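You operate a simulated robot arm through the tools that you are given. There is no shell and no other tool.

The job below is to be done with a simulated robot arm. You get a single attempt, and the scene is never put back.

TASK
Free the mid reel and draw its hose end right down.
Fine: lock pin out and left out; brake to DRAG to pull, back to HOLD after.

Only the result counts: the job must be done as asked and must still hold three seconds after the hand-in. Knocking over, shifting, dropping, spilling or breaking anything else fails it.

THE ROBOT
A 7-joint arm with a three-finger gripper on a trunk, on a base that drives. Base frame: it is fixed to the floor where the robot stands at the start and does not move with it; the origin is under the middle of the robot, x ahead of it, y to its left, z up. Lengths are in cm, angles in degrees, forces in N, time in s.
With the tool pointing down near the work surface it reaches from about 10 to 70 cm from the robot's upright axis, wherever it stands. Its first joint turns from -166.0 to 166.0 degrees. Places, roughly: high brake knob [-100, -300, 150]; high lock pin [-100, -300, 160]; high stock lever [-110, -340, 150]; low brake knob [-100, -290, 50]; low lock pin [-90, -290, 60]; low stock lever [-110, -320, 80]; mid brake knob [-100, -300, 100]; mid hose end [-140, -290, 100]; mid lock pin [-100, -300, 110]; mid stock lever [-110, -330, 120]; top brake knob [-100, -310, 180]; top lock pin [-100, -310, 200]; top stock lever [-120, -350, 190]. Payload 2.69 kg.
Tool frame: the origin (TCP) lies between the finger pads and is the grasp point; the fingertips stand 2.9 cm ahead of it; z points along the fingers, y is the line along which they close. The gripper opens to 12 cm. The gripper's body begins 7.8 cm behind the TCP.
Orientation is told as [roll, pitch, yaw] about the base's x, y, z axes, in that order, counted from this pose: with the fingers straight down and closing along the base's y, the tool's x points along the base's -x, its y along +y and its z along -z.

THE INTERFACE
- The arm moves only by the tool apply_moves. Its argument "deltas" is one flat list of numbers, 7 for each row, row after row: the shift along the base's x, y, z in cm, then the turn, a rotation vector about the base's x, y, z in degrees, then the opening, from 0 (shut) to 1 (fully open). In form: [tx, ty, tz, ax, ay, az, claw, tx, ty, tz, ax, ay, az, claw, ...]. A call has 1 to 20 rows; each row is the pose to reach, as a shift and turn from the pose commanded when the call began. A row lasts 0.2 s, in which the tool goes at most 5 cm and 8.6 degrees; a call with a longer step from one row to the next is refused whole, and so is a gripper value outside its range. Where a pose cannot be reached the arm comes as near as it can. A force on the tool above 70 N (or 10 N above the force at the start of the call, whichever is more), or a blocked arm, ends the call early, and 0.2 s more pass. The fingers move at their own pace and stop on an object; they squeeze with about 37 N. The grip force told is the motor's: it shows also when the fingers shut on nothing. Time passes only in rows, and 0.2 s behind the last, so rows that repeat a pose let the fingers close. It gives the time, the measured TCP pose, the force on the tool (base axes), the opening and the grip force at its end, in the units of the frame above (readings bear some noise), with the torque about the TCP (base axes, N m) and any sound that the robot's microphone picked up.
- Cameras (640 x 400 px; columns grow to the right, rows downward): "scene" is now at [24.48, -1.17, 130.52]; the picture's right is [-0.13, -0.99, 0.00], its down [-0.53, 0.07, -0.84] and it looks along [0.84, -0.11, -0.54] (base axes); focal length 294 px, centre (320, 200). "wrist" rides on the gripper at [6.3, 0, -10.4] in the tool frame; the picture's right is [0.00, 1.00, 0.00], its down [-0.83, 0.00, -0.56] and it looks along [-0.56, 0.00, 0.83] (tool axes); focal length 275 px, centre (320, 200). There is no depth. A picture from a camera that has moved, and an enlarged one, comes with that camera's place and axes in the base frame and with its lens.
- camera(camera): a new picture of that camera. It takes no simulated time.
- move_column(by): slides the trunk up (or, below 0, down) by that many cm; the arm and the scene camera ride with it, the base frame stays. It gives what a move gives, with no picture.
- base_move(legs): drives the robot by 1 to 6 legs, each [ahead, left, turn to the left] in cm, cm and degrees, along the robot's own axes; the way and the turn of a leg run together, so that a leg with both is an arc; at most 150 cm and 180 degrees a leg. The arm and the cameras ride along, it lands a little off, and it stops where it bumps. It gives what a move gives.
- aim_head(pan, tilt): turns the head with the scene camera to pan (to the left, within 86 degrees either way) and tilt (down, from -29 to 69), counted from straight ahead of the robot. It gives what a move gives.
- enlarge(camera, box): a new picture of the part [left, top, right, bottom] of that camera's present view, enlarged. It takes no simulated time.
- close_job(): hands the job in; it is judged then, once.

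Places have to be worked out from the pictures, the camera data and where the tool is seen. Open the gripper and draw the arm clear of the work before you hand the job in, unless the task says otherwise.

The tools are called as name(argument=value, ...) on one line, values as JSON. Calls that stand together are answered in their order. apply_moves: Moves the arm, as the interface text tells. Its arguments: {"type":"object","properties":{"deltas":{"type":"array","items":{"type":"number"}}},"required":["deltas"]} The other tools are called the same way: move_column (by) slides the trunk up or down; base_move (legs) drives the base; aim_head (pan, tilt) turns the head that bears the scene camera; camera (camera) takes a picture; enlarge (camera, box) takes an enlarged picture of a part of a camera's view; close_job () hands the job in.

At the start:

```text
time_s: 0.0
eef_pos: [57.15, 5.37, 100.01]
tcp_rot: [-0.1, -0.1, 0.0]
ft_force: [0.1, 0.8, -0.4]
wrist_torque: [0.01, 0.01, 0.01]
finger_gap: 12.01
grasp_force: 0.1
trunk travel left (down, up): [-55.0, 6.3]
robot x, y, heading: [-0.24, 0.02, -0.1]
head pan, tilt: [-7.6, 32.4]
```

scene: 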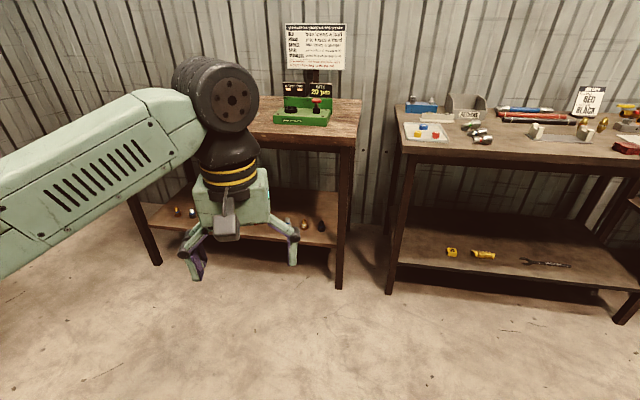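
wrist: 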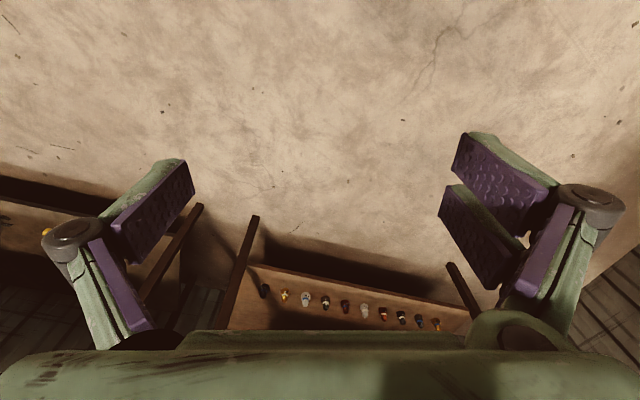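

The scene shows benches ahead, but the reels are behind on the right, near [-100,-300]. I'll pan the head to the right to look for them.

aim_head(pan=-86, tilt=10)

camera(camera="scene")

enlarge(camera="scene", box=[280, 50, 640, 300])

```text
time_s: 1.5
eef_pos: [57.08, 5.32, 100.11]
tcp_rot: [0.0, 0.0, 0.0]
ft_force: [-0.4, -0.4, -0.1]
wrist_torque: [0.02, 0.0, 0.01]
finger_gap: 11.99
grasp_force: 0.1
trunk travel left (down, up): [-55.0, 6.3]
robot x, y, heading: [-0.2, 0.11, 0.0]
head pan, tilt: [-85.9, 10.0]
```

```text
taken
camera scene: at [16.28, -9.26, 134.13], right [-1.0, -0.07, 0.0], down [-0.01, 0.17, -0.98], along [0.07, -0.98, -0.17], focal length 294 px, centre (320, 200)
```

scene: 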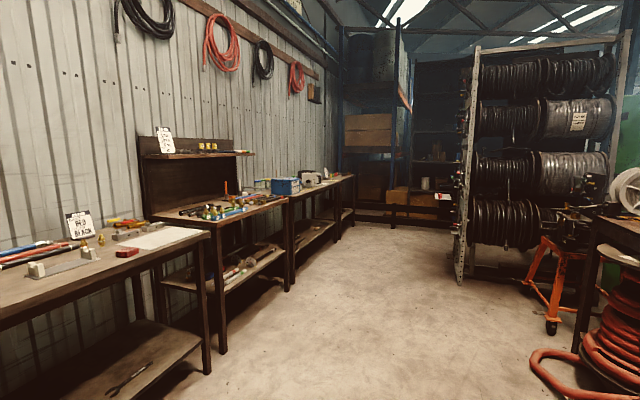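

```text
1.60 times, centred on (460, 175) of scene
camera zoom: at [16.28, -9.26, 134.13], right [-1.0, -0.07, 0.0], down [-0.01, 0.17, -0.98], along [0.07, -0.98, -0.17], focal length 470 px, centre (96, 240)
```

zoom: 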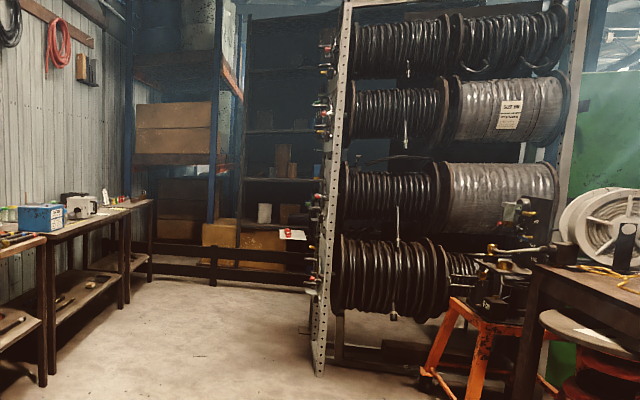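

The hose rack stands near x≈-104, y≈-295, with four reels. Its controls are on the left-hand end panel and its hose ends hang in front. I'll turn right and drive partway to see it better.

base_move(legs=[[0, 0, -90], [130, 0, 0]])

aim_head(pan=-30, tilt=12)

camera(camera="scene")

```text
time_s: 12.0
eef_pos: [5.99, -188.45, 99.93]
tcp_rot: [0.0, -0.1, -89.7]
ft_force: [0.2, -0.1, 0.1]
wrist_torque: [0.03, 0.03, 0.0]
finger_gap: 11.99
grasp_force: 0.0
trunk travel left (down, up): [-55.0, 6.3]
robot x, y, heading: [0.39, -131.36, -89.8]
head pan, tilt: [-85.9, 10.0]
```

```text
time_s: 13.3
eef_pos: [5.91, -188.43, 100.05]
tcp_rot: [-0.1, 0.0, -89.7]
ft_force: [0.4, 0.4, 0.2]
wrist_torque: [0.0, 0.03, 0.01]
finger_gap: 12.01
grasp_force: 0.1
trunk travel left (down, up): [-55.0, 6.3]
robot x, y, heading: [0.33, -131.29, -89.5]
head pan, tilt: [-30.0, 12.0]
```

```text
taken
camera scene: at [-4.27, -155.06, 133.8], right [-0.87, 0.5, 0.0], down [0.1, 0.18, -0.98], along [-0.48, -0.85, -0.21], focal length 294 px, centre (320, 200)
```

scene: 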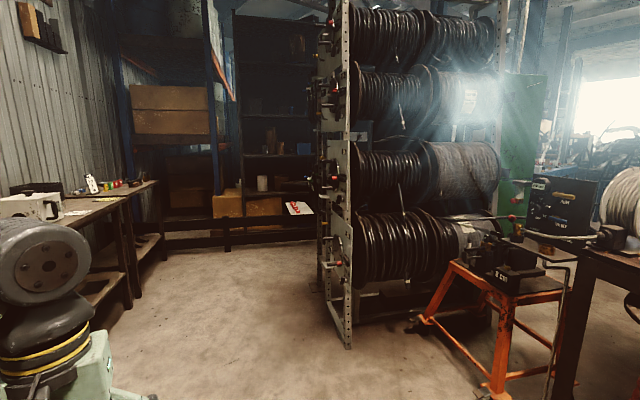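

enlarge(camera="scene", box=[290, 0, 450, 100])

enlarge(camera="scene", box=[290, 100, 450, 200])

enlarge(camera="scene", box=[290, 200, 450, 300])

enlarge(camera="scene", box=[440, 130, 640, 255])

```text
4.00 times, centred on (370, 50) of scene
camera zoom: at [-4.27, -155.06, 133.8], right [-0.87, 0.5, 0.0], down [0.1, 0.18, -0.98], along [-0.48, -0.85, -0.21], focal length 1175 px, centre (120, 800)
```

zoom: 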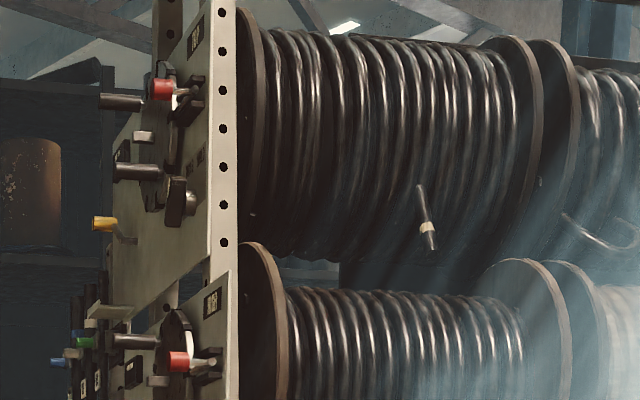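

```text
4.00 times, centred on (370, 150) of scene
camera zoom: at [-4.27, -155.06, 133.8], right [-0.87, 0.5, 0.0], down [0.1, 0.18, -0.98], along [-0.48, -0.85, -0.21], focal length 1175 px, centre (120, 400)
```

zoom: 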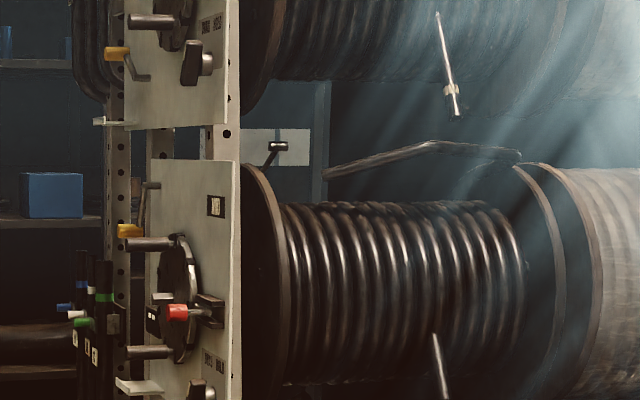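

```text
4.00 times, centred on (370, 250) of scene
camera zoom: at [-4.27, -155.06, 133.8], right [-0.87, 0.5, 0.0], down [0.1, 0.18, -0.98], along [-0.48, -0.85, -0.21], focal length 1175 px, centre (120, 0)
```

zoom: 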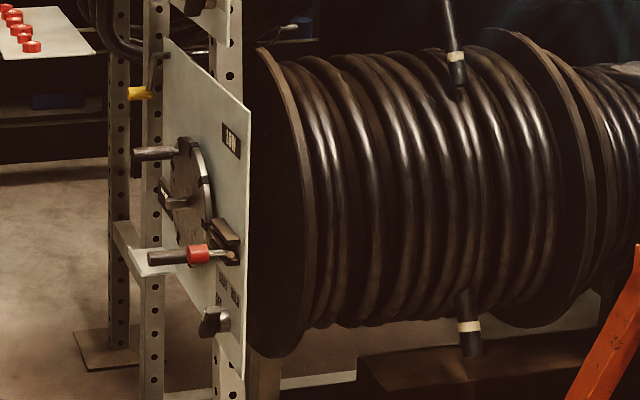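

```text
3.20 times, centred on (540, 192) of scene
camera zoom: at [-4.27, -155.06, 133.8], right [-0.87, 0.5, 0.0], down [0.1, 0.18, -0.98], along [-0.48, -0.85, -0.21], focal length 940 px, centre (-384, 224)
```

zoom: 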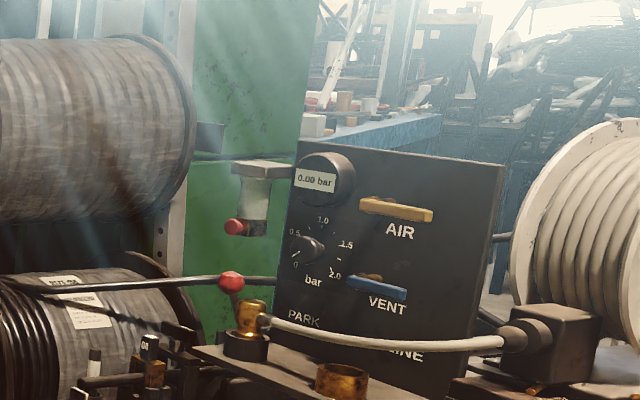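

The rack's end panel has, for each reel, a slotted disc, a red-knobbed lock pin, a black brake knob and a yellow lever. I'll drive alongside and turn to face the panel.

base_move(legs=[[145, 0, 0], [0, 0, -90]])

aim_head(pan=0, tilt=15)

camera(camera="scene")

```text
time_s: 24.2
eef_pos: [-54.02, -280.37, 100.01]
tcp_rot: [0.0, 0.1, -177.8]
ft_force: [0.3, -0.4, 0.6]
wrist_torque: [-0.02, 0.02, 0.01]
finger_gap: 12.01
grasp_force: 0.1
trunk travel left (down, up): [-55.0, 6.3]
robot x, y, heading: [2.68, -272.76, -177.8]
head pan, tilt: [-30.0, 12.0]
```

```text
time_s: 25.2
eef_pos: [-54.07, -280.3, 100.14]
tcp_rot: [0.0, 0.1, -177.8]
ft_force: [-0.1, -0.6, -0.3]
wrist_torque: [0.03, 0.01, -0.03]
finger_gap: 11.99
grasp_force: 0.0
trunk travel left (down, up): [-55.0, 6.3]
robot x, y, heading: [2.77, -272.77, -177.6]
head pan, tilt: [0.0, 15.0]
```

```text
taken
camera scene: at [-22.07, -273.7, 133.32], right [-0.04, 1.0, 0.0], down [0.26, 0.01, -0.97], along [-0.97, -0.04, -0.26], focal length 294 px, centre (320, 200)
```

scene: 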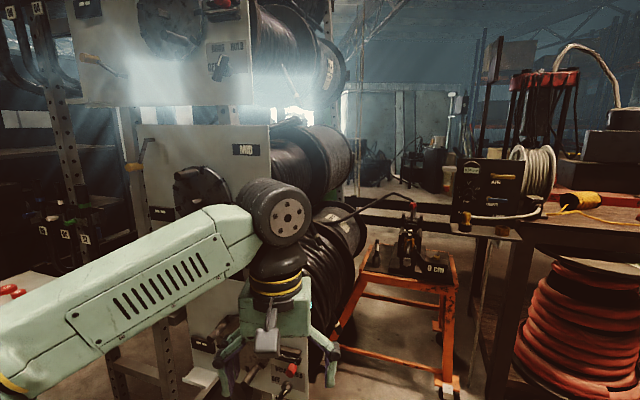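

The arm blocks the view of the MID panel. I'll lower the tool and draw it back to clear the view.

apply_moves(deltas=[0, 0, -5, 0, 0, 0, 1, 0, 0, -10, 0, 0, 0, 1, 0, 0, -15, 0, 0, 0, 1, 1, 2, -20, 0, 0, 0, 1, 3, 4, -24, 0, 0, 0, 1, 5, 6, -28, 0, 0, 0, 1, 7, 8, -32, 0, 0, 0, 1, 9, 10, -36, 0, 0, 0, 1, 11, 12, -39, 0, 0, 0, 1, 13, 14, -42, 0, 0, 0, 1])

camera(camera="scene")

```text
refused: row 4 steps farther than a row can; nothing moved
```

```text
taken
camera scene: at [-22.07, -273.7, 133.32], right [-0.04, 1.0, 0.0], down [0.26, 0.01, -0.97], along [-0.97, -0.04, -0.26], focal length 294 px, centre (320, 200)
```

scene: 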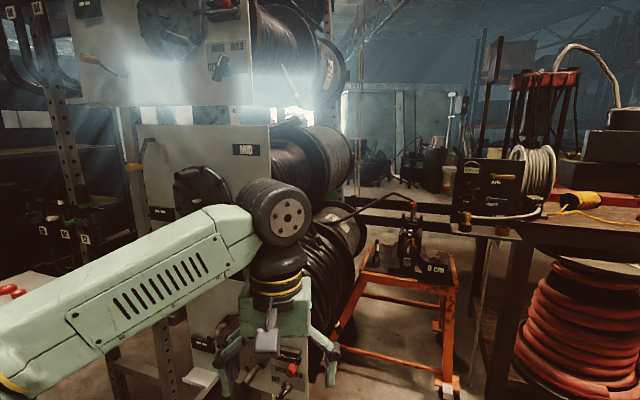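

The step was too long and got refused. I'll retry with smaller steps.

apply_moves(deltas=[0, 0, -4.5, 0, 0, 0, 1, 0, 0, -9, 0, 0, 0, 1, 0, 0, -13.5, 0, 0, 0, 1, 1, 2, -17, 0, 0, 0, 1, 3, 4, -20, 0, 0, 0, 1, 5, 6, -23, 0, 0, 0, 1, 7, 8, -26, 0, 0, 0, 1, 9, 10, -29, 0, 0, 0, 1, 11, 12, -32, 0, 0, 0, 1, 13, 14, -35, 0, 0, 0, 1])

camera(camera="scene")

```text
time_s: 27.4
eef_pos: [-43.8, -265.38, 63.63]
tcp_rot: [0.1, 0.1, -177.7]
ft_force: [-0.1, -1.2, -0.4]
wrist_torque: [-0.02, -0.01, -0.02]
finger_gap: 12.0
grasp_force: 0.0
out of reach, approached as far as the arm can: row 8, 9, 10
trunk travel left (down, up): [-55.0, 6.3]
robot x, y, heading: [2.86, -272.83, -178.1]
head pan, tilt: [0.0, 15.0]
```

```text
taken
camera scene: at [-22.08, -273.69, 133.32], right [-0.04, 1.0, 0.0], down [0.26, 0.01, -0.97], along [-0.97, -0.04, -0.26], focal length 294 px, centre (320, 200)
```

scene: 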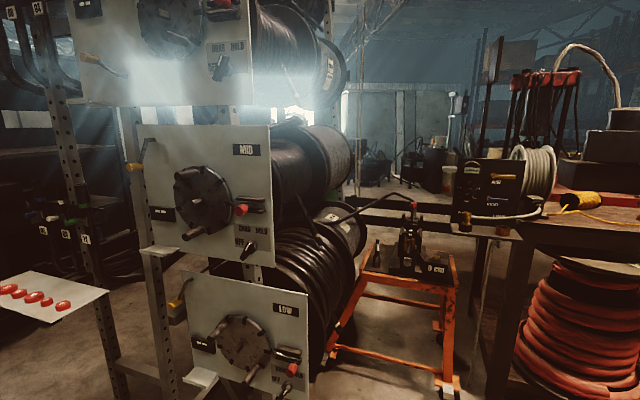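

The view of the MID panel is now clear. I'll enlarge it.

enlarge(camera="scene", box=[120, 115, 280, 275])

enlarge(camera="scene", box=[210, 180, 290, 260])

enlarge(camera="scene", box=[70, 0, 270, 110])

enlarge(camera="scene", box=[270, 100, 450, 290])

```text
2.50 times, centred on (200, 195) of scene
camera zoom: at [-22.08, -273.69, 133.32], right [-0.04, 1.0, 0.0], down [0.26, 0.01, -0.97], along [-0.97, -0.04, -0.26], focal length 734 px, centre (620, 212)
```

zoom: 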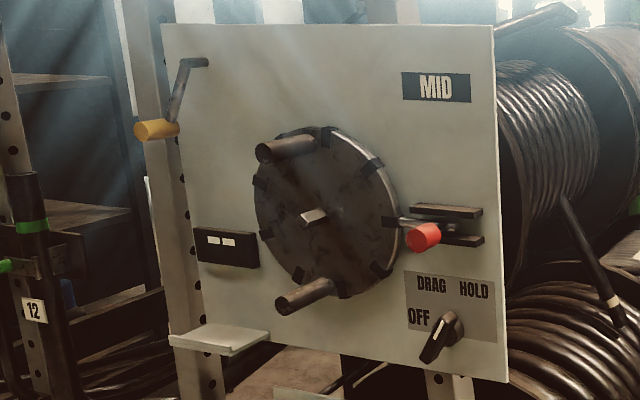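

```text
5.00 times, centred on (250, 220) of scene
camera zoom: at [-22.08, -273.69, 133.32], right [-0.04, 1.0, 0.0], down [0.26, 0.01, -0.97], along [-0.97, -0.04, -0.26], focal length 1468 px, centre (670, 100)
```

zoom: 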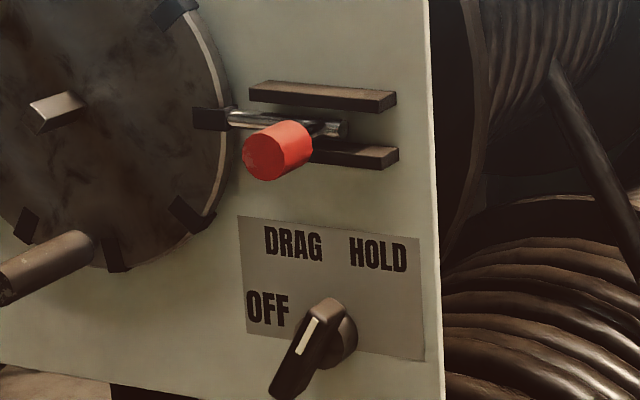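

```text
3.20 times, centred on (170, 55) of scene
camera zoom: at [-22.08, -273.69, 133.32], right [-0.04, 1.0, 0.0], down [0.26, 0.01, -0.97], along [-0.97, -0.04, -0.26], focal length 940 px, centre (800, 664)
```

zoom: 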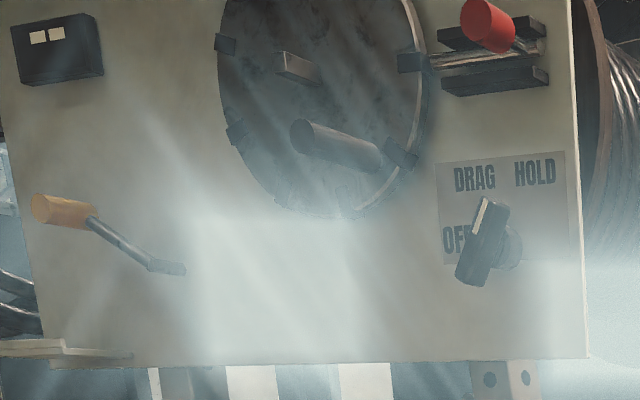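

```text
2.11 times, centred on (360, 195) of scene
camera zoom: at [-22.08, -273.69, 133.32], right [-0.04, 1.0, 0.0], down [0.26, 0.01, -0.97], along [-0.97, -0.04, -0.26], focal length 618 px, centre (236, 210)
```

zoom: 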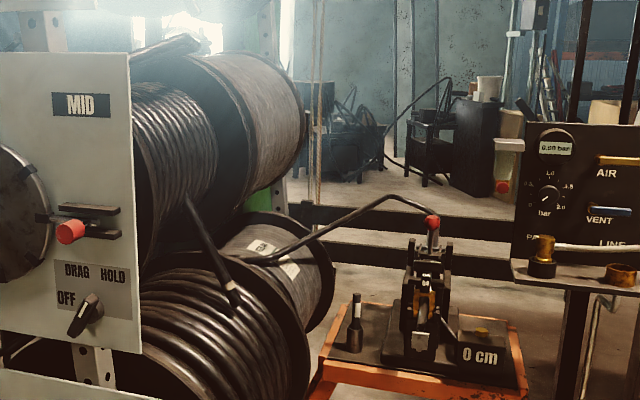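

The lock pin is a horizontal bolt in the disc slot, with a red knob at about (-94,-297,111). The brake bar at about (-97,-297,98.5) is now on HOLD. The panel normal is about (0.97,-0.24), so I'll square the robot up to the panel and stand nearer.

base_move(legs=[[0, 0, -16], [9, 39, 0]])

camera(camera="scene")

camera(camera="wrist")

```text
time_s: 31.9
eef_pos: [-57.94, -288.16, 63.65]
tcp_rot: [0.1, 0.1, 166.2]
ft_force: [-0.3, 0.3, -0.6]
wrist_torque: [-0.01, 0.05, -0.03]
finger_gap: 11.99
grasp_force: 0.0
trunk travel left (down, up): [-55.0, 6.3]
robot x, y, heading: [-15.13, -307.67, 166.4]
head pan, tilt: [0.0, 15.0]
```

```text
taken
camera scene: at [-39.28, -302.16, 133.31], right [0.24, 0.97, 0.0], down [0.25, -0.06, -0.97], along [-0.94, 0.23, -0.26], focal length 294 px, centre (320, 200)
```

scene: 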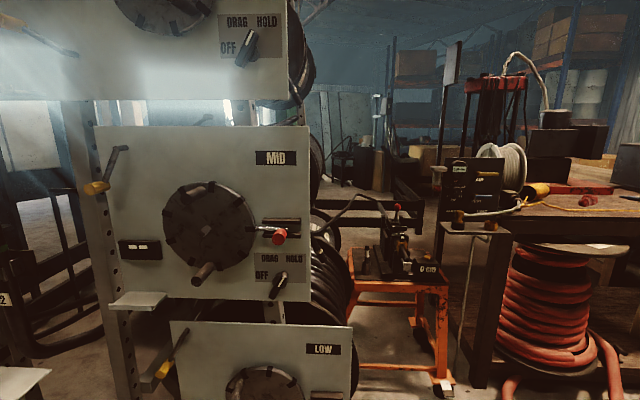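

```text
taken
camera wrist: at [-51.67, -289.6, 74.02], right [-0.23, -0.97, 0.0], down [-0.81, 0.2, 0.55], along [-0.54, 0.13, -0.83], focal length 275 px, centre (320, 200)
```

wrist: 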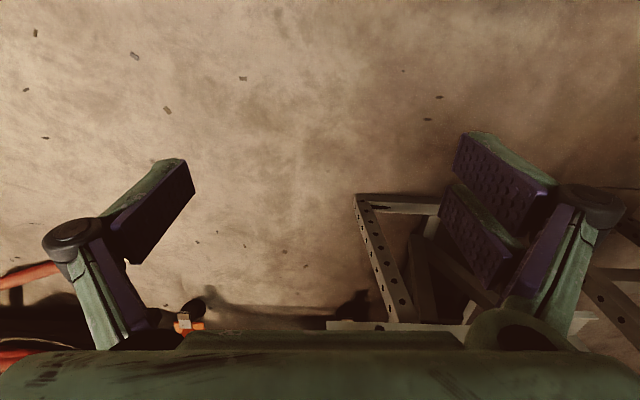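

I'm square with the panel now. I'll enlarge the pin and brake to measure them.

enlarge(camera="scene", box=[240, 200, 320, 310])

enlarge(camera="scene", box=[80, 120, 320, 320])

enlarge(camera="scene", box=[290, 50, 450, 300])

```text
3.64 times, centred on (280, 255) of scene
camera zoom: at [-39.28, -302.16, 133.31], right [0.24, 0.97, 0.0], down [0.25, -0.06, -0.97], along [-0.94, 0.23, -0.26], focal length 1068 px, centre (466, 0)
```

zoom: 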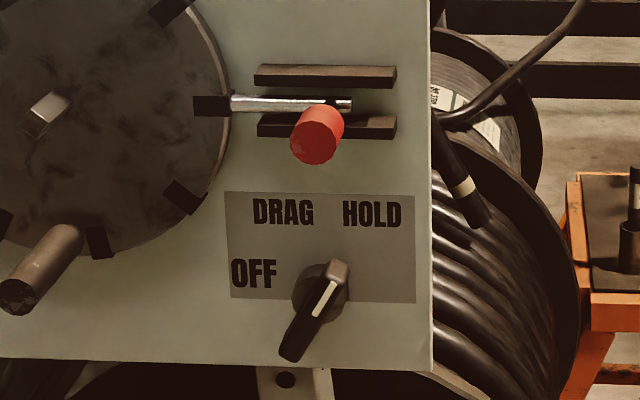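

```text
2.00 times, centred on (200, 220) of scene
camera zoom: at [-39.28, -302.16, 133.31], right [0.24, 0.97, 0.0], down [0.25, -0.06, -0.97], along [-0.94, 0.23, -0.26], focal length 587 px, centre (560, 160)
```

zoom: 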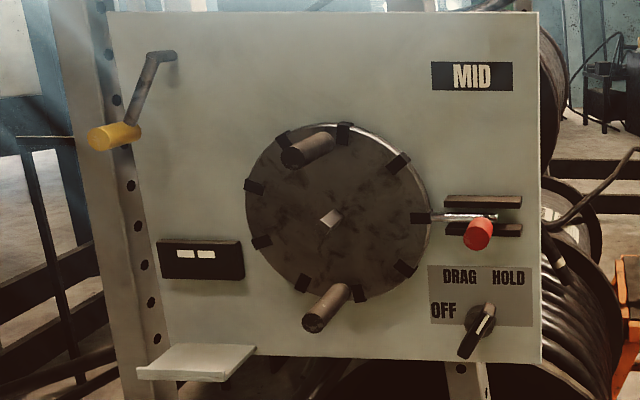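

```text
1.60 times, centred on (370, 175) of scene
camera zoom: at [-39.28, -302.16, 133.31], right [0.24, 0.97, 0.0], down [0.25, -0.06, -0.97], along [-0.94, 0.23, -0.26], focal length 470 px, centre (240, 240)
```

zoom: 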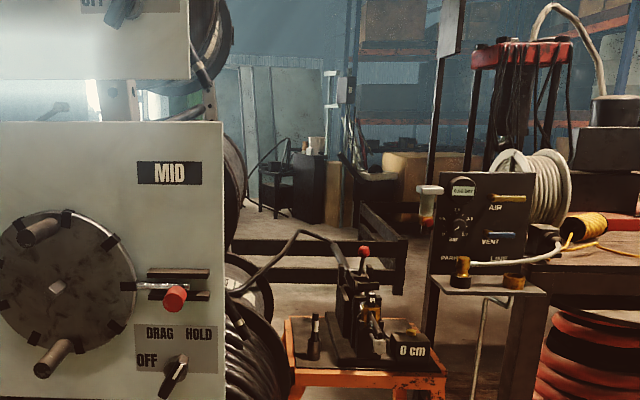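

The red knob centre is confirmed near (-93.7,-297.1,111). I'll raise the tool and turn it to point horizontally at the panel, stopping about 20 cm in front of the knob.

apply_moves(deltas=[-1.36, -1.15, 3.95, 1.76, 7.29, 0, 1, -2.72, -2.3, 7.9, 3.53, 14.58, 0, 1, -4.08, -3.45, 11.85, 5.29, 21.87, 0, 1, -5.43, -4.6, 15.8, 7.05, 29.16, 0, 1, -6.79, -5.75, 19.75, 8.81, 36.45, 0, 1, -8.15, -6.9, 23.7, 10.58, 43.74, 0, 1, -9.51, -8.05, 27.65, 12.34, 51.03, 0, 1, -10.87, -9.2, 31.6, 14.1, 58.32, 0, 1, -12.23, -10.35, 35.55, 15.86, 65.61, 0, 1, -13.58, -11.5, 39.5, 17.63, 72.9, 0, 1, -14.94, -12.65, 43.45, 19.39, 80.19, 0, 1, -16.3, -13.8, 47.4, 21.15, 87.48, 0, 1, -16.3, -13.8, 47.4, 21.15, 87.48, 0, 1])

camera(camera="wrist")

camera(camera="scene")

```text
time_s: 34.7
eef_pos: [-78.71, -304.17, 115.74]
tcp_rot: [67.4, -89.7, 98.9]
ft_force: [0.2, 0.7, 0.3]
wrist_torque: [-0.01, 0.02, -0.02]
finger_gap: 12.0
grasp_force: 0.1
out of reach, approached as far as the arm can: row 1, 2, 3, 4, 5, 6, 7, 8, 9, 10, 11, 12, 13
trunk travel left (down, up): [-55.0, 6.3]
robot x, y, heading: [-15.13, -308.11, 166.2]
head pan, tilt: [0.0, 15.0]
```

```text
taken
camera wrist: at [-68.53, -306.6, 109.54], right [-0.23, -0.97, 0.0], down [0.54, -0.13, 0.83], along [-0.81, 0.2, 0.55], focal length 275 px, centre (320, 200)
```

wrist: 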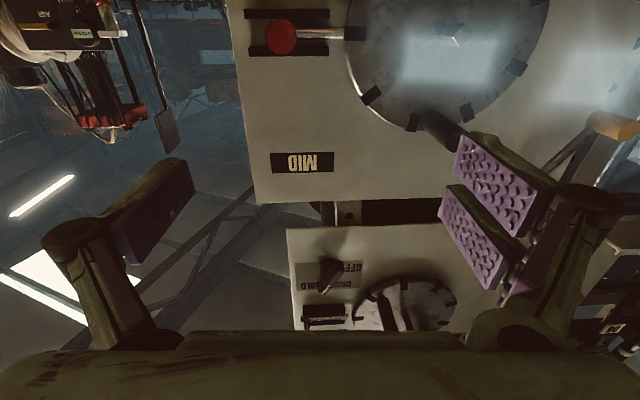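

```text
taken
camera scene: at [-39.28, -302.15, 133.32], right [0.24, 0.97, 0.0], down [0.25, -0.06, -0.97], along [-0.94, 0.23, -0.26], focal length 294 px, centre (320, 200)
```

scene: 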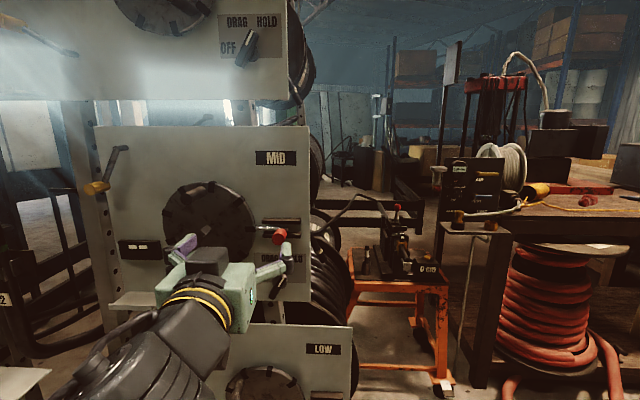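

The tool is horizontal now at (-78.7,-304.2,115.7), and the wrist view (upside-down) shows the knob. I'll line up on the pin axis about 13 cm out, with the gripper half open.

apply_moves(deltas=[-1.2, 2, -2.3, 0, 0, 0, 0.5, -2.4, 4, -4.7, 0, 0, 0, 0.5, -2.4, 4, -4.7, 0, 0, 0, 0.5, -2.4, 4, -4.7, 0, 0, 0, 0.5])

camera(camera="wrist")

camera(camera="scene")

```text
time_s: 35.7
eef_pos: [-82.57, -300.3, 112.27]
tcp_rot: [53.5, -89.7, 112.9]
ft_force: [-0.1, -0.2, 0.0]
wrist_torque: [0.0, -0.03, 0.0]
finger_gap: 5.99
grasp_force: 0.0
out of reach, approached as far as the arm can: row 1, 2, 3, 4
trunk travel left (down, up): [-55.0, 6.3]
robot x, y, heading: [-15.45, -308.05, 166.3]
head pan, tilt: [0.0, 15.0]
```

```text
taken
camera wrist: at [-72.36, -302.73, 105.95], right [-0.23, -0.97, 0.0], down [0.54, -0.13, 0.83], along [-0.81, 0.19, 0.55], focal length 275 px, centre (320, 200)
```

wrist: 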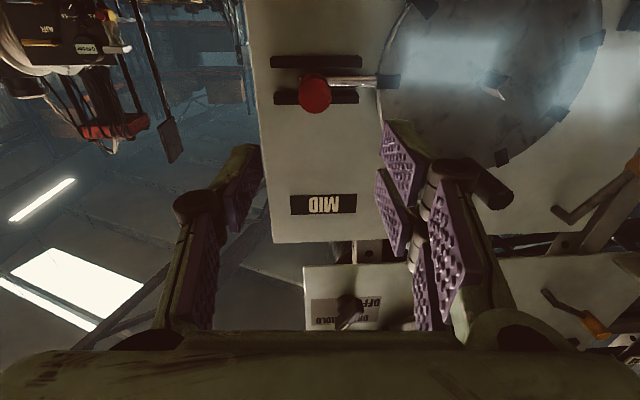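

```text
taken
camera scene: at [-39.27, -302.15, 133.32], right [0.24, 0.97, 0.0], down [0.25, -0.06, -0.97], along [-0.94, 0.23, -0.26], focal length 294 px, centre (320, 200)
```

scene: 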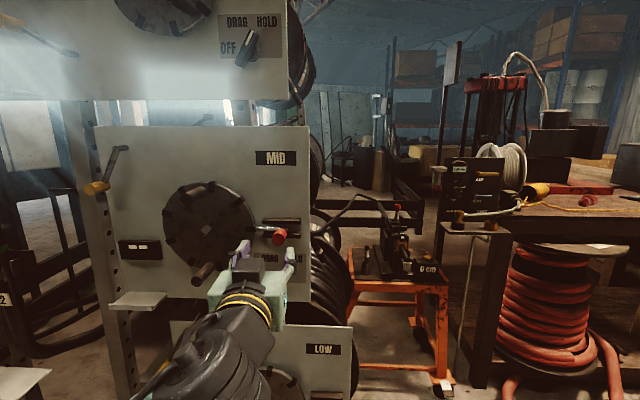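

The arm can't fold this near, so its commanded pose lags behind the measured one. I'll command a pose about 7.5 cm short of the knob centre so the two come together.

apply_moves(deltas=[-4, 0.2, 1, 0, 0, 0, 0.5, -8, 0.4, 2, 0, 0, 0, 0.5, -12.2, 0.6, 3.2, 0, 0, 0, 0.5, -12.2, 0.6, 3.2, 0, 0, 0, 0.5, -12.2, 0.6, 3.2, 0, 0, 0, 0.5])

camera(camera="wrist")

enlarge(camera="scene", box=[200, 180, 340, 300])

```text
time_s: 36.9
eef_pos: [-94.91, -299.68, 115.24]
tcp_rot: [67.6, -89.7, 98.9]
ft_force: [0.2, -0.4, -0.2]
wrist_torque: [0.03, 0.0, 0.0]
finger_gap: 5.98
grasp_force: 0.1
trunk travel left (down, up): [-55.0, 6.3]
robot x, y, heading: [-15.24, -308.05, 166.3]
head pan, tilt: [0.0, 15.0]
```

```text
taken
camera wrist: at [-84.59, -302.13, 109.03], right [-0.23, -0.97, 0.0], down [0.54, -0.13, 0.83], along [-0.81, 0.19, 0.55], focal length 275 px, centre (320, 200)
```

wrist: 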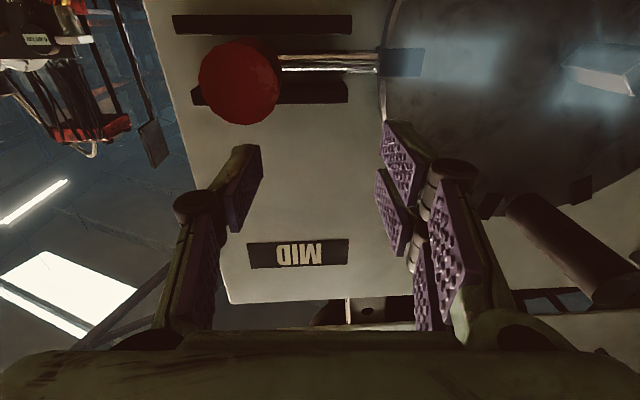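

```text
3.33 times, centred on (270, 240) of scene
camera zoom: at [-39.27, -302.15, 133.32], right [0.24, 0.97, 0.0], down [0.25, -0.06, -0.97], along [-0.94, 0.23, -0.26], focal length 979 px, centre (487, 67)
```

zoom: 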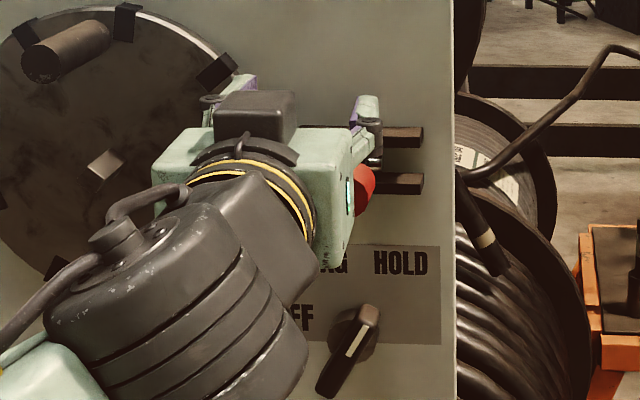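

The deltas are measured from the actual clipped pose, so the tool is now just above and left of the knob. I'll back off along the normal, then lower and align with the knob axis.

apply_moves(deltas=[3.9, -1, 0, 0, 0, 0, 0.5, 7.8, -2, 0, 0, 0, 0, 0.5, 8, -0.5, -2, 0, 0, 0, 0.5, 8, 0.9, -4.2, 0, 0, 0, 0.5, 8, 0.9, -4.2, 0, 0, 0, 0.5])

camera(camera="wrist")

enlarge(camera="scene", box=[200, 180, 340, 300])

```text
time_s: 38.1
eef_pos: [-86.81, -298.67, 111.31]
tcp_rot: [66.1, -89.6, 100.4]
ft_force: [0.1, 0.3, 0.6]
wrist_torque: [-0.01, 0.0, -0.02]
finger_gap: 6.01
grasp_force: 0.0
trunk travel left (down, up): [-55.0, 6.3]
robot x, y, heading: [-15.14, -308.07, 166.1]
head pan, tilt: [0.0, 15.0]
```

```text
taken
camera wrist: at [-76.59, -301.12, 104.89], right [-0.23, -0.97, 0.0], down [0.54, -0.13, 0.83], along [-0.81, 0.19, 0.55], focal length 275 px, centre (320, 200)
```

wrist: 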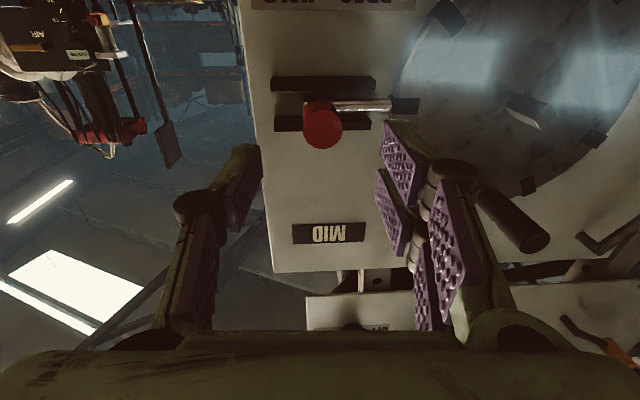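

```text
3.33 times, centred on (270, 240) of scene
camera zoom: at [-39.27, -302.15, 133.32], right [0.24, 0.97, 0.0], down [0.25, -0.06, -0.97], along [-0.94, 0.23, -0.26], focal length 979 px, centre (487, 67)
```

zoom: 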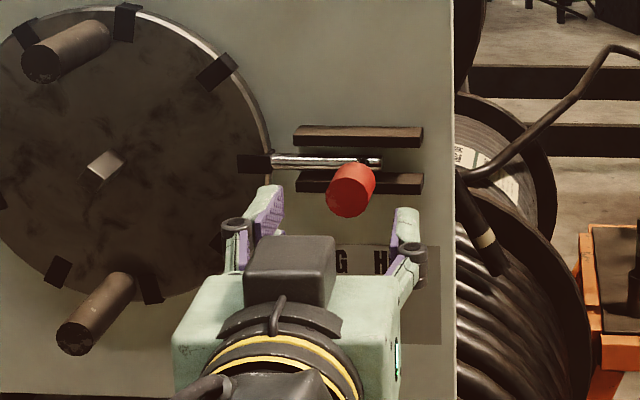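

The knob is centred between the fingers. I'll advance 7 cm and close on it.

apply_moves(deltas=[-2.3, 0.6, -0.3, 0, 0, 0, 0.5, -4.6, 1.1, -0.5, 0, 0, 0, 0.5, -6.8, 1.6, -0.6, 0, 0, 0, 0.5, -6.8, 1.6, -0.6, 0, 0, 0, 0.5])

camera(camera="wrist")

enlarge(camera="scene", box=[200, 180, 340, 300])

```text
time_s: 39.1
eef_pos: [-93.61, -297.26, 110.64]
tcp_rot: [69.4, -89.8, 97.1]
ft_force: [0.4, 0.2, -0.1]
wrist_torque: [-0.02, -0.04, -0.04]
finger_gap: 5.96
grasp_force: 0.0
trunk travel left (down, up): [-55.0, 6.3]
robot x, y, heading: [-14.96, -308.42, 166.2]
head pan, tilt: [0.0, 15.0]
```

```text
taken
camera wrist: at [-83.42, -299.62, 104.25], right [-0.23, -0.97, 0.0], down [0.54, -0.13, 0.83], along [-0.81, 0.19, 0.55], focal length 275 px, centre (320, 200)
```

wrist: 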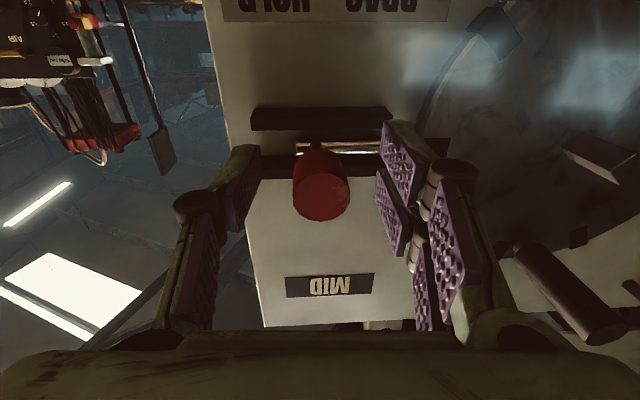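

```text
3.33 times, centred on (270, 240) of scene
camera zoom: at [-39.28, -302.15, 133.31], right [0.24, 0.97, 0.0], down [0.25, -0.06, -0.97], along [-0.94, 0.23, -0.26], focal length 979 px, centre (487, 67)
```

zoom: 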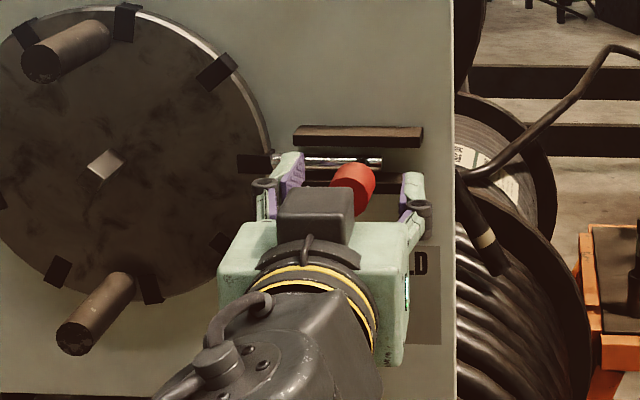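

The knob sits between the pads, so I'll close on it.

apply_moves(deltas=[-0.5, 0.1, 0, 0, 0, 0, 0.3, -0.5, 0.1, 0, 0, 0, 0, 0.1, -0.5, 0.1, 0, 0, 0, 0, 0, -0.5, 0.1, 0, 0, 0, 0, 0, -0.5, 0.1, 0, 0, 0, 0, 0])

camera(camera="wrist")

```text
time_s: 40.3
eef_pos: [-94.12, -297.09, 110.66]
tcp_rot: [67.0, -89.7, 99.3]
ft_force: [-1.6, 2.8, 0.3]
wrist_torque: [0.09, -0.12, -0.91]
finger_gap: 2.4
grasp_force: 39.9
trunk travel left (down, up): [-55.0, 6.3]
robot x, y, heading: [-14.73, -308.22, 166.3]
head pan, tilt: [0.0, 15.0]
```

```text
taken
camera wrist: at [-83.91, -299.48, 104.3], right [-0.24, -0.97, 0.0], down [0.54, -0.13, 0.83], along [-0.81, 0.2, 0.55], focal length 275 px, centre (320, 200)
```

wrist: 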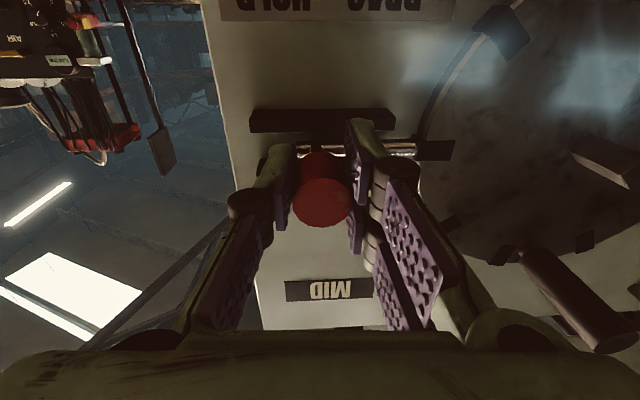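

I have a 2.4 cm grip on the knob. I'll slide it outward along (0.24,0.97) in small steps and watch the force.

apply_moves(deltas=[0.12, 0.49, 0, 0, 0, 0, 0, 0.24, 0.97, 0, 0, 0, 0, 0, 0.36, 1.46, 0, 0, 0, 0, 0, 0.48, 1.94, 0, 0, 0, 0, 0])

camera(camera="wrist")

```text
time_s: 41.3
eef_pos: [-93.71, -295.19, 110.7]
tcp_rot: [58.5, -89.7, 107.9]
ft_force: [3.1, -2.2, -1.8]
wrist_torque: [0.08, -0.42, -1.06]
finger_gap: 2.43
grasp_force: 44.8
trunk travel left (down, up): [-55.0, 6.3]
robot x, y, heading: [-15.18, -308.24, 166.0]
head pan, tilt: [0.0, 15.0]
```

```text
taken
camera wrist: at [-83.33, -297.61, 104.31], right [-0.23, -0.97, 0.0], down [0.54, -0.13, 0.83], along [-0.81, 0.19, 0.55], focal length 275 px, centre (320, 200)
```

wrist: 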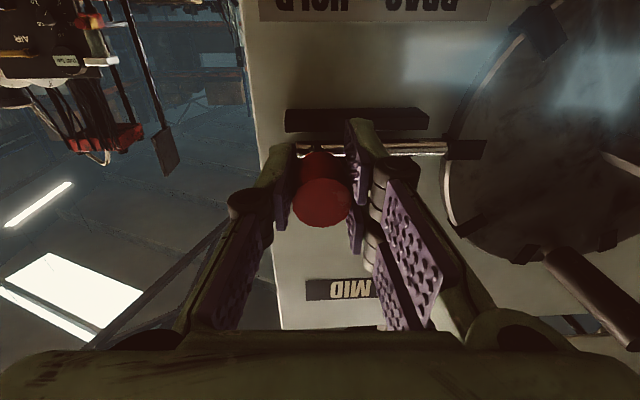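

It slid 2 cm freely. I'll keep going until it stops.

apply_moves(deltas=[0.12, 0.49, 0, 0, 0, 0, 0, 0.24, 0.97, 0, 0, 0, 0, 0, 0.36, 1.46, 0, 0, 0, 0, 0, 0.48, 1.94, 0, 0, 0, 0, 0, 0.6, 2.43, 0, 0, 0, 0, 0])

camera(camera="wrist")

```text
time_s: 42.5
eef_pos: [-93.35, -294.16, 110.67]
tcp_rot: [-42.0, -89.8, -150.2]
ft_force: [15.4, -50.7, -12.4]
wrist_torque: [0.47, 0.14, -0.81]
finger_gap: 2.47
grasp_force: 45.5
trunk travel left (down, up): [-55.0, 6.3]
robot x, y, heading: [-14.99, -308.11, 166.5]
head pan, tilt: [0.0, 15.0]
```

```text
taken
camera wrist: at [-83.06, -296.25, 104.36], right [-0.21, -0.98, -0.01], down [0.54, -0.12, 0.83], along [-0.82, 0.17, 0.55], focal length 275 px, centre (320, 200)
```

wrist: 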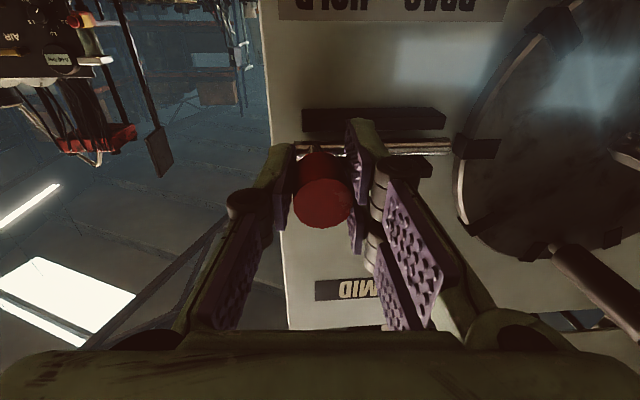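

It stopped after about 3 cm of travel with 50 N on it, so that looks like the end stop. I'll ease off slightly, open, back away and check the bolt.

apply_moves(deltas=[-0.1, -0.4, 0, 0, 0, 0, 0, -0.1, -0.4, 0, 0, 0, 0, 0.2, -0.1, -0.4, 0, 0, 0, 0, 0.5, -0.1, -0.4, 0, 0, 0, 0, 0.5, 3.8, -1.4, 0, 0, 0, 0, 0.5, 7.7, -2.4, 0, 0, 0, 0, 0.5, 11.6, -3.4, 0, 0, 0, 0, 0.5])

camera(camera="wrist")

enlarge(camera="scene", box=[200, 180, 340, 300])

```text
time_s: 44.1
eef_pos: [-83.04, -296.24, 111.81]
tcp_rot: [58.3, -89.7, 108.2]
ft_force: [0.0, -0.6, -0.6]
wrist_torque: [-0.04, -0.02, 0.02]
finger_gap: 6.02
grasp_force: 0.0
out of reach, approached as far as the arm can: row 7
trunk travel left (down, up): [-55.0, 6.3]
robot x, y, heading: [-14.95, -308.02, 166.3]
head pan, tilt: [0.0, 15.0]
```

```text
taken
camera wrist: at [-72.82, -298.56, 105.45], right [-0.24, -0.97, 0.0], down [0.54, -0.13, 0.83], along [-0.81, 0.2, 0.55], focal length 275 px, centre (320, 200)
```

wrist: 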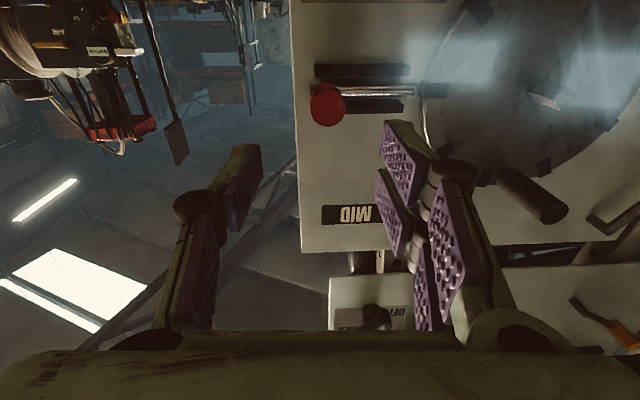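

```text
3.33 times, centred on (270, 240) of scene
camera zoom: at [-39.28, -302.15, 133.31], right [0.24, 0.97, 0.0], down [0.25, -0.06, -0.97], along [-0.94, 0.23, -0.26], focal length 979 px, centre (487, 67)
```

zoom: 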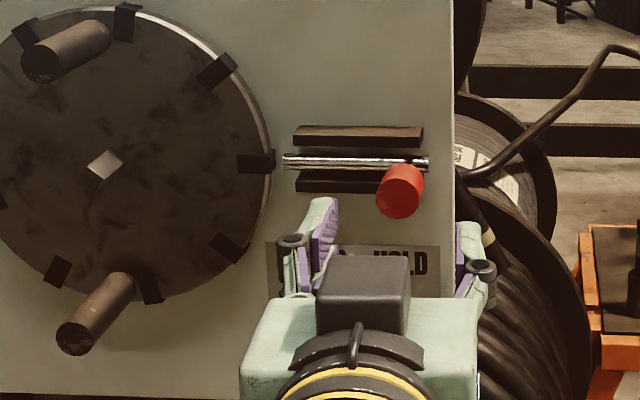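

The bolt is clear of the slot and stays out. Next I'll lower to the brake bar near (-97,-297,98.5), rolling about 26° clockwise to match the bar, and stop about 8 cm short for a look.

apply_moves(deltas=[-1, -0.6, -3.3, -6.3, 1.5, 0, 0.5, -2, -1.2, -6.6, -12.6, 3, 0, 0.5, -3.5, -1.7, -10, -19, 4.6, 0, 0.5, -5, -2.2, -13.3, -25.3, 6.1, 0, 0.5, -6.3, -2.6, -13.3, -25.3, 6.1, 0, 0.5, -6.3, -2.6, -13.3, -25.3, 6.1, 0, 0.5])

camera(camera="wrist")

enlarge(camera="scene", box=[200, 190, 340, 310])

```text
time_s: 45.5
eef_pos: [-89.5, -298.77, 98.63]
tcp_rot: [89.6, -63.8, 76.9]
ft_force: [0.9, 0.0, -0.7]
wrist_torque: [-0.01, 0.0, 0.01]
finger_gap: 6.0
grasp_force: 0.1
out of reach, approached as far as the arm can: row 1, 2, 3, 4
trunk travel left (down, up): [-55.0, 6.3]
robot x, y, heading: [-15.54, -308.32, 166.4]
head pan, tilt: [0.0, 15.0]
```

```text
taken
camera wrist: at [-79.89, -303.84, 92.91], right [-0.21, -0.87, 0.44], down [0.62, 0.22, 0.75], along [-0.75, 0.43, 0.5], focal length 275 px, centre (320, 200)
```

wrist: 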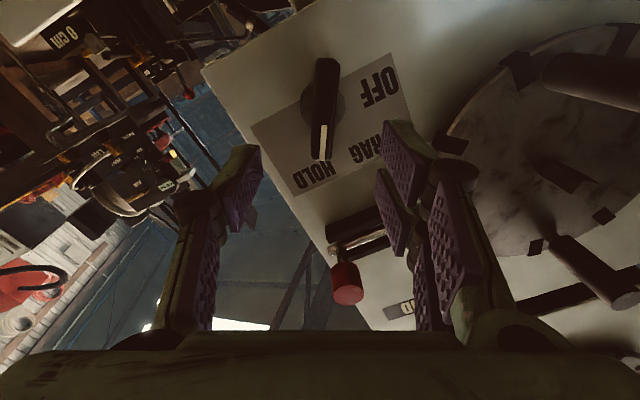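

```text
3.33 times, centred on (270, 250) of scene
camera zoom: at [-39.29, -302.15, 133.31], right [0.24, 0.97, 0.0], down [0.25, -0.06, -0.97], along [-0.94, 0.23, -0.26], focal length 979 px, centre (487, 33)
```

zoom: 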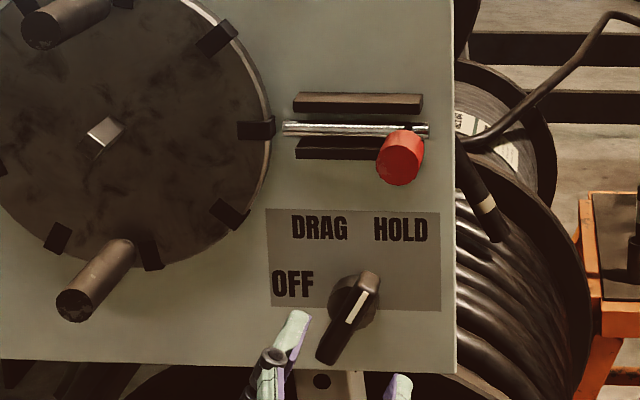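

The bar lines up well with the fingers. Triangulating both views puts the bar centre at about (-98.4,-297.2,97.8). I'll advance so only the fingertips overlap the bar, then look.

apply_moves(deltas=[-2.3, 0.35, -0.4, 0, 0, 0, 0.5, -4.6, 0.7, -0.9, 0, 0, 0, 0.5, -6.5, 1, -0.9, 0, 0, 0, 0.4, -6.5, 1, -0.9, 0, 0, 0, 0.4])

camera(camera="wrist")

enlarge(camera="scene", box=[200, 190, 340, 310])

```text
time_s: 46.5
eef_pos: [-89.57, -298.72, 98.62]
tcp_rot: [89.7, -63.7, 76.7]
ft_force: [0.2, -0.1, -0.2]
wrist_torque: [0.0, 0.01, -0.01]
finger_gap: 4.8
grasp_force: 0.1
out of reach, approached as far as the arm can: row 1, 2, 3, 4
trunk travel left (down, up): [-55.0, 6.3]
robot x, y, heading: [-15.21, -308.02, 166.3]
head pan, tilt: [0.0, 15.0]
```

```text
taken
camera wrist: at [-79.88, -303.82, 92.93], right [-0.21, -0.87, 0.44], down [0.62, 0.22, 0.75], along [-0.75, 0.43, 0.5], focal length 275 px, centre (320, 200)
```

wrist: 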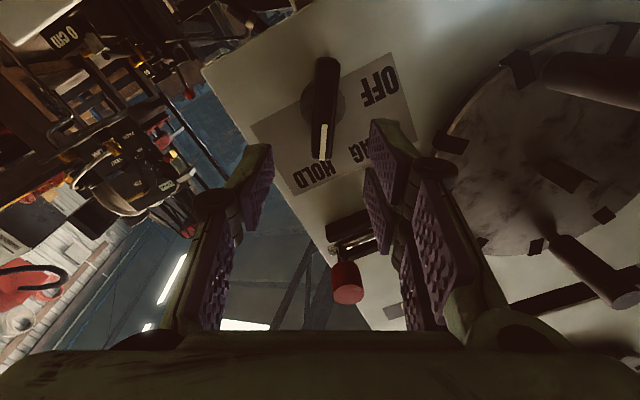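

```text
3.33 times, centred on (270, 250) of scene
camera zoom: at [-39.28, -302.15, 133.32], right [0.24, 0.97, 0.0], down [0.25, -0.06, -0.97], along [-0.94, 0.23, -0.26], focal length 979 px, centre (487, 33)
```

zoom: 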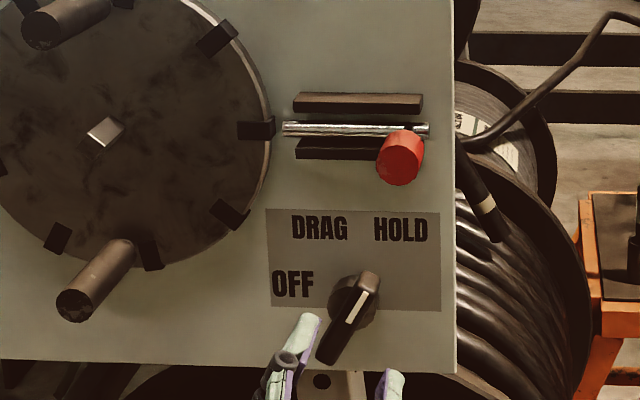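

The arm refused to go farther, so it's at its reach limit. I'll draw the tool back first, then drive the base closer.

apply_moves(deltas=[2.9, -0.7, 0, 0, 0, 0, 0.5, 5.8, -1.4, 0, 0, 0, 0, 0.5, 8.7, -2.1, 0, 0, 0, 0, 0.5, 11.6, -2.8, 0, 0, 0, 0, 0.5])

```text
time_s: 47.5
eef_pos: [-86.33, -304.13, 99.03]
tcp_rot: [89.8, -63.9, 76.6]
ft_force: [-0.4, -0.2, 0.0]
wrist_torque: [0.0, 0.0, -0.02]
finger_gap: 6.0
grasp_force: 0.1
out of reach, approached as far as the arm can: row 1, 2, 3, 4
trunk travel left (down, up): [-55.0, 6.3]
robot x, y, heading: [-15.06, -308.22, 166.4]
head pan, tilt: [0.0, 15.0]
```

The arm is hitting a wrist-joint limit because the shoulder is high and the tool is horizontal and low. I'll lower the trunk in stages and bring the tool back up each time.

move_column(by=-14)

apply_moves(deltas=[1, 0, 4, 0, 0, 0, 0.5, 2, 0, 8, 0, 0, 0, 0.5, 3, 1, 12, 0, 0, 0, 0.5, 3.5, 2, 16, 0, 0, 0, 0.5, 3.5, 2, 16, 0, 0, 0, 0.5])

```text
time_s: 49.1
eef_pos: [-86.34, -304.03, 85.11]
tcp_rot: [89.8, -63.6, 76.7]
ft_force: [-0.3, 0.7, 0.5]
wrist_torque: [0.01, 0.03, 0.01]
finger_gap: 6.0
grasp_force: 0.1
trunk travel left (down, up): [-41.0, 20.3]
robot x, y, heading: [-15.02, -308.1, 166.3]
head pan, tilt: [0.0, 15.0]
```

```text
time_s: 50.4
eef_pos: [-82.71, -301.88, 101.03]
tcp_rot: [90.0, -63.9, 76.7]
ft_force: [0.6, 0.3, 1.0]
wrist_torque: [0.02, 0.01, 0.03]
finger_gap: 5.98
grasp_force: 0.0
out of reach, approached as far as the arm can: row 1
trunk travel left (down, up): [-41.0, 20.3]
robot x, y, heading: [-15.31, -308.27, 166.1]
head pan, tilt: [0.0, 15.0]
```

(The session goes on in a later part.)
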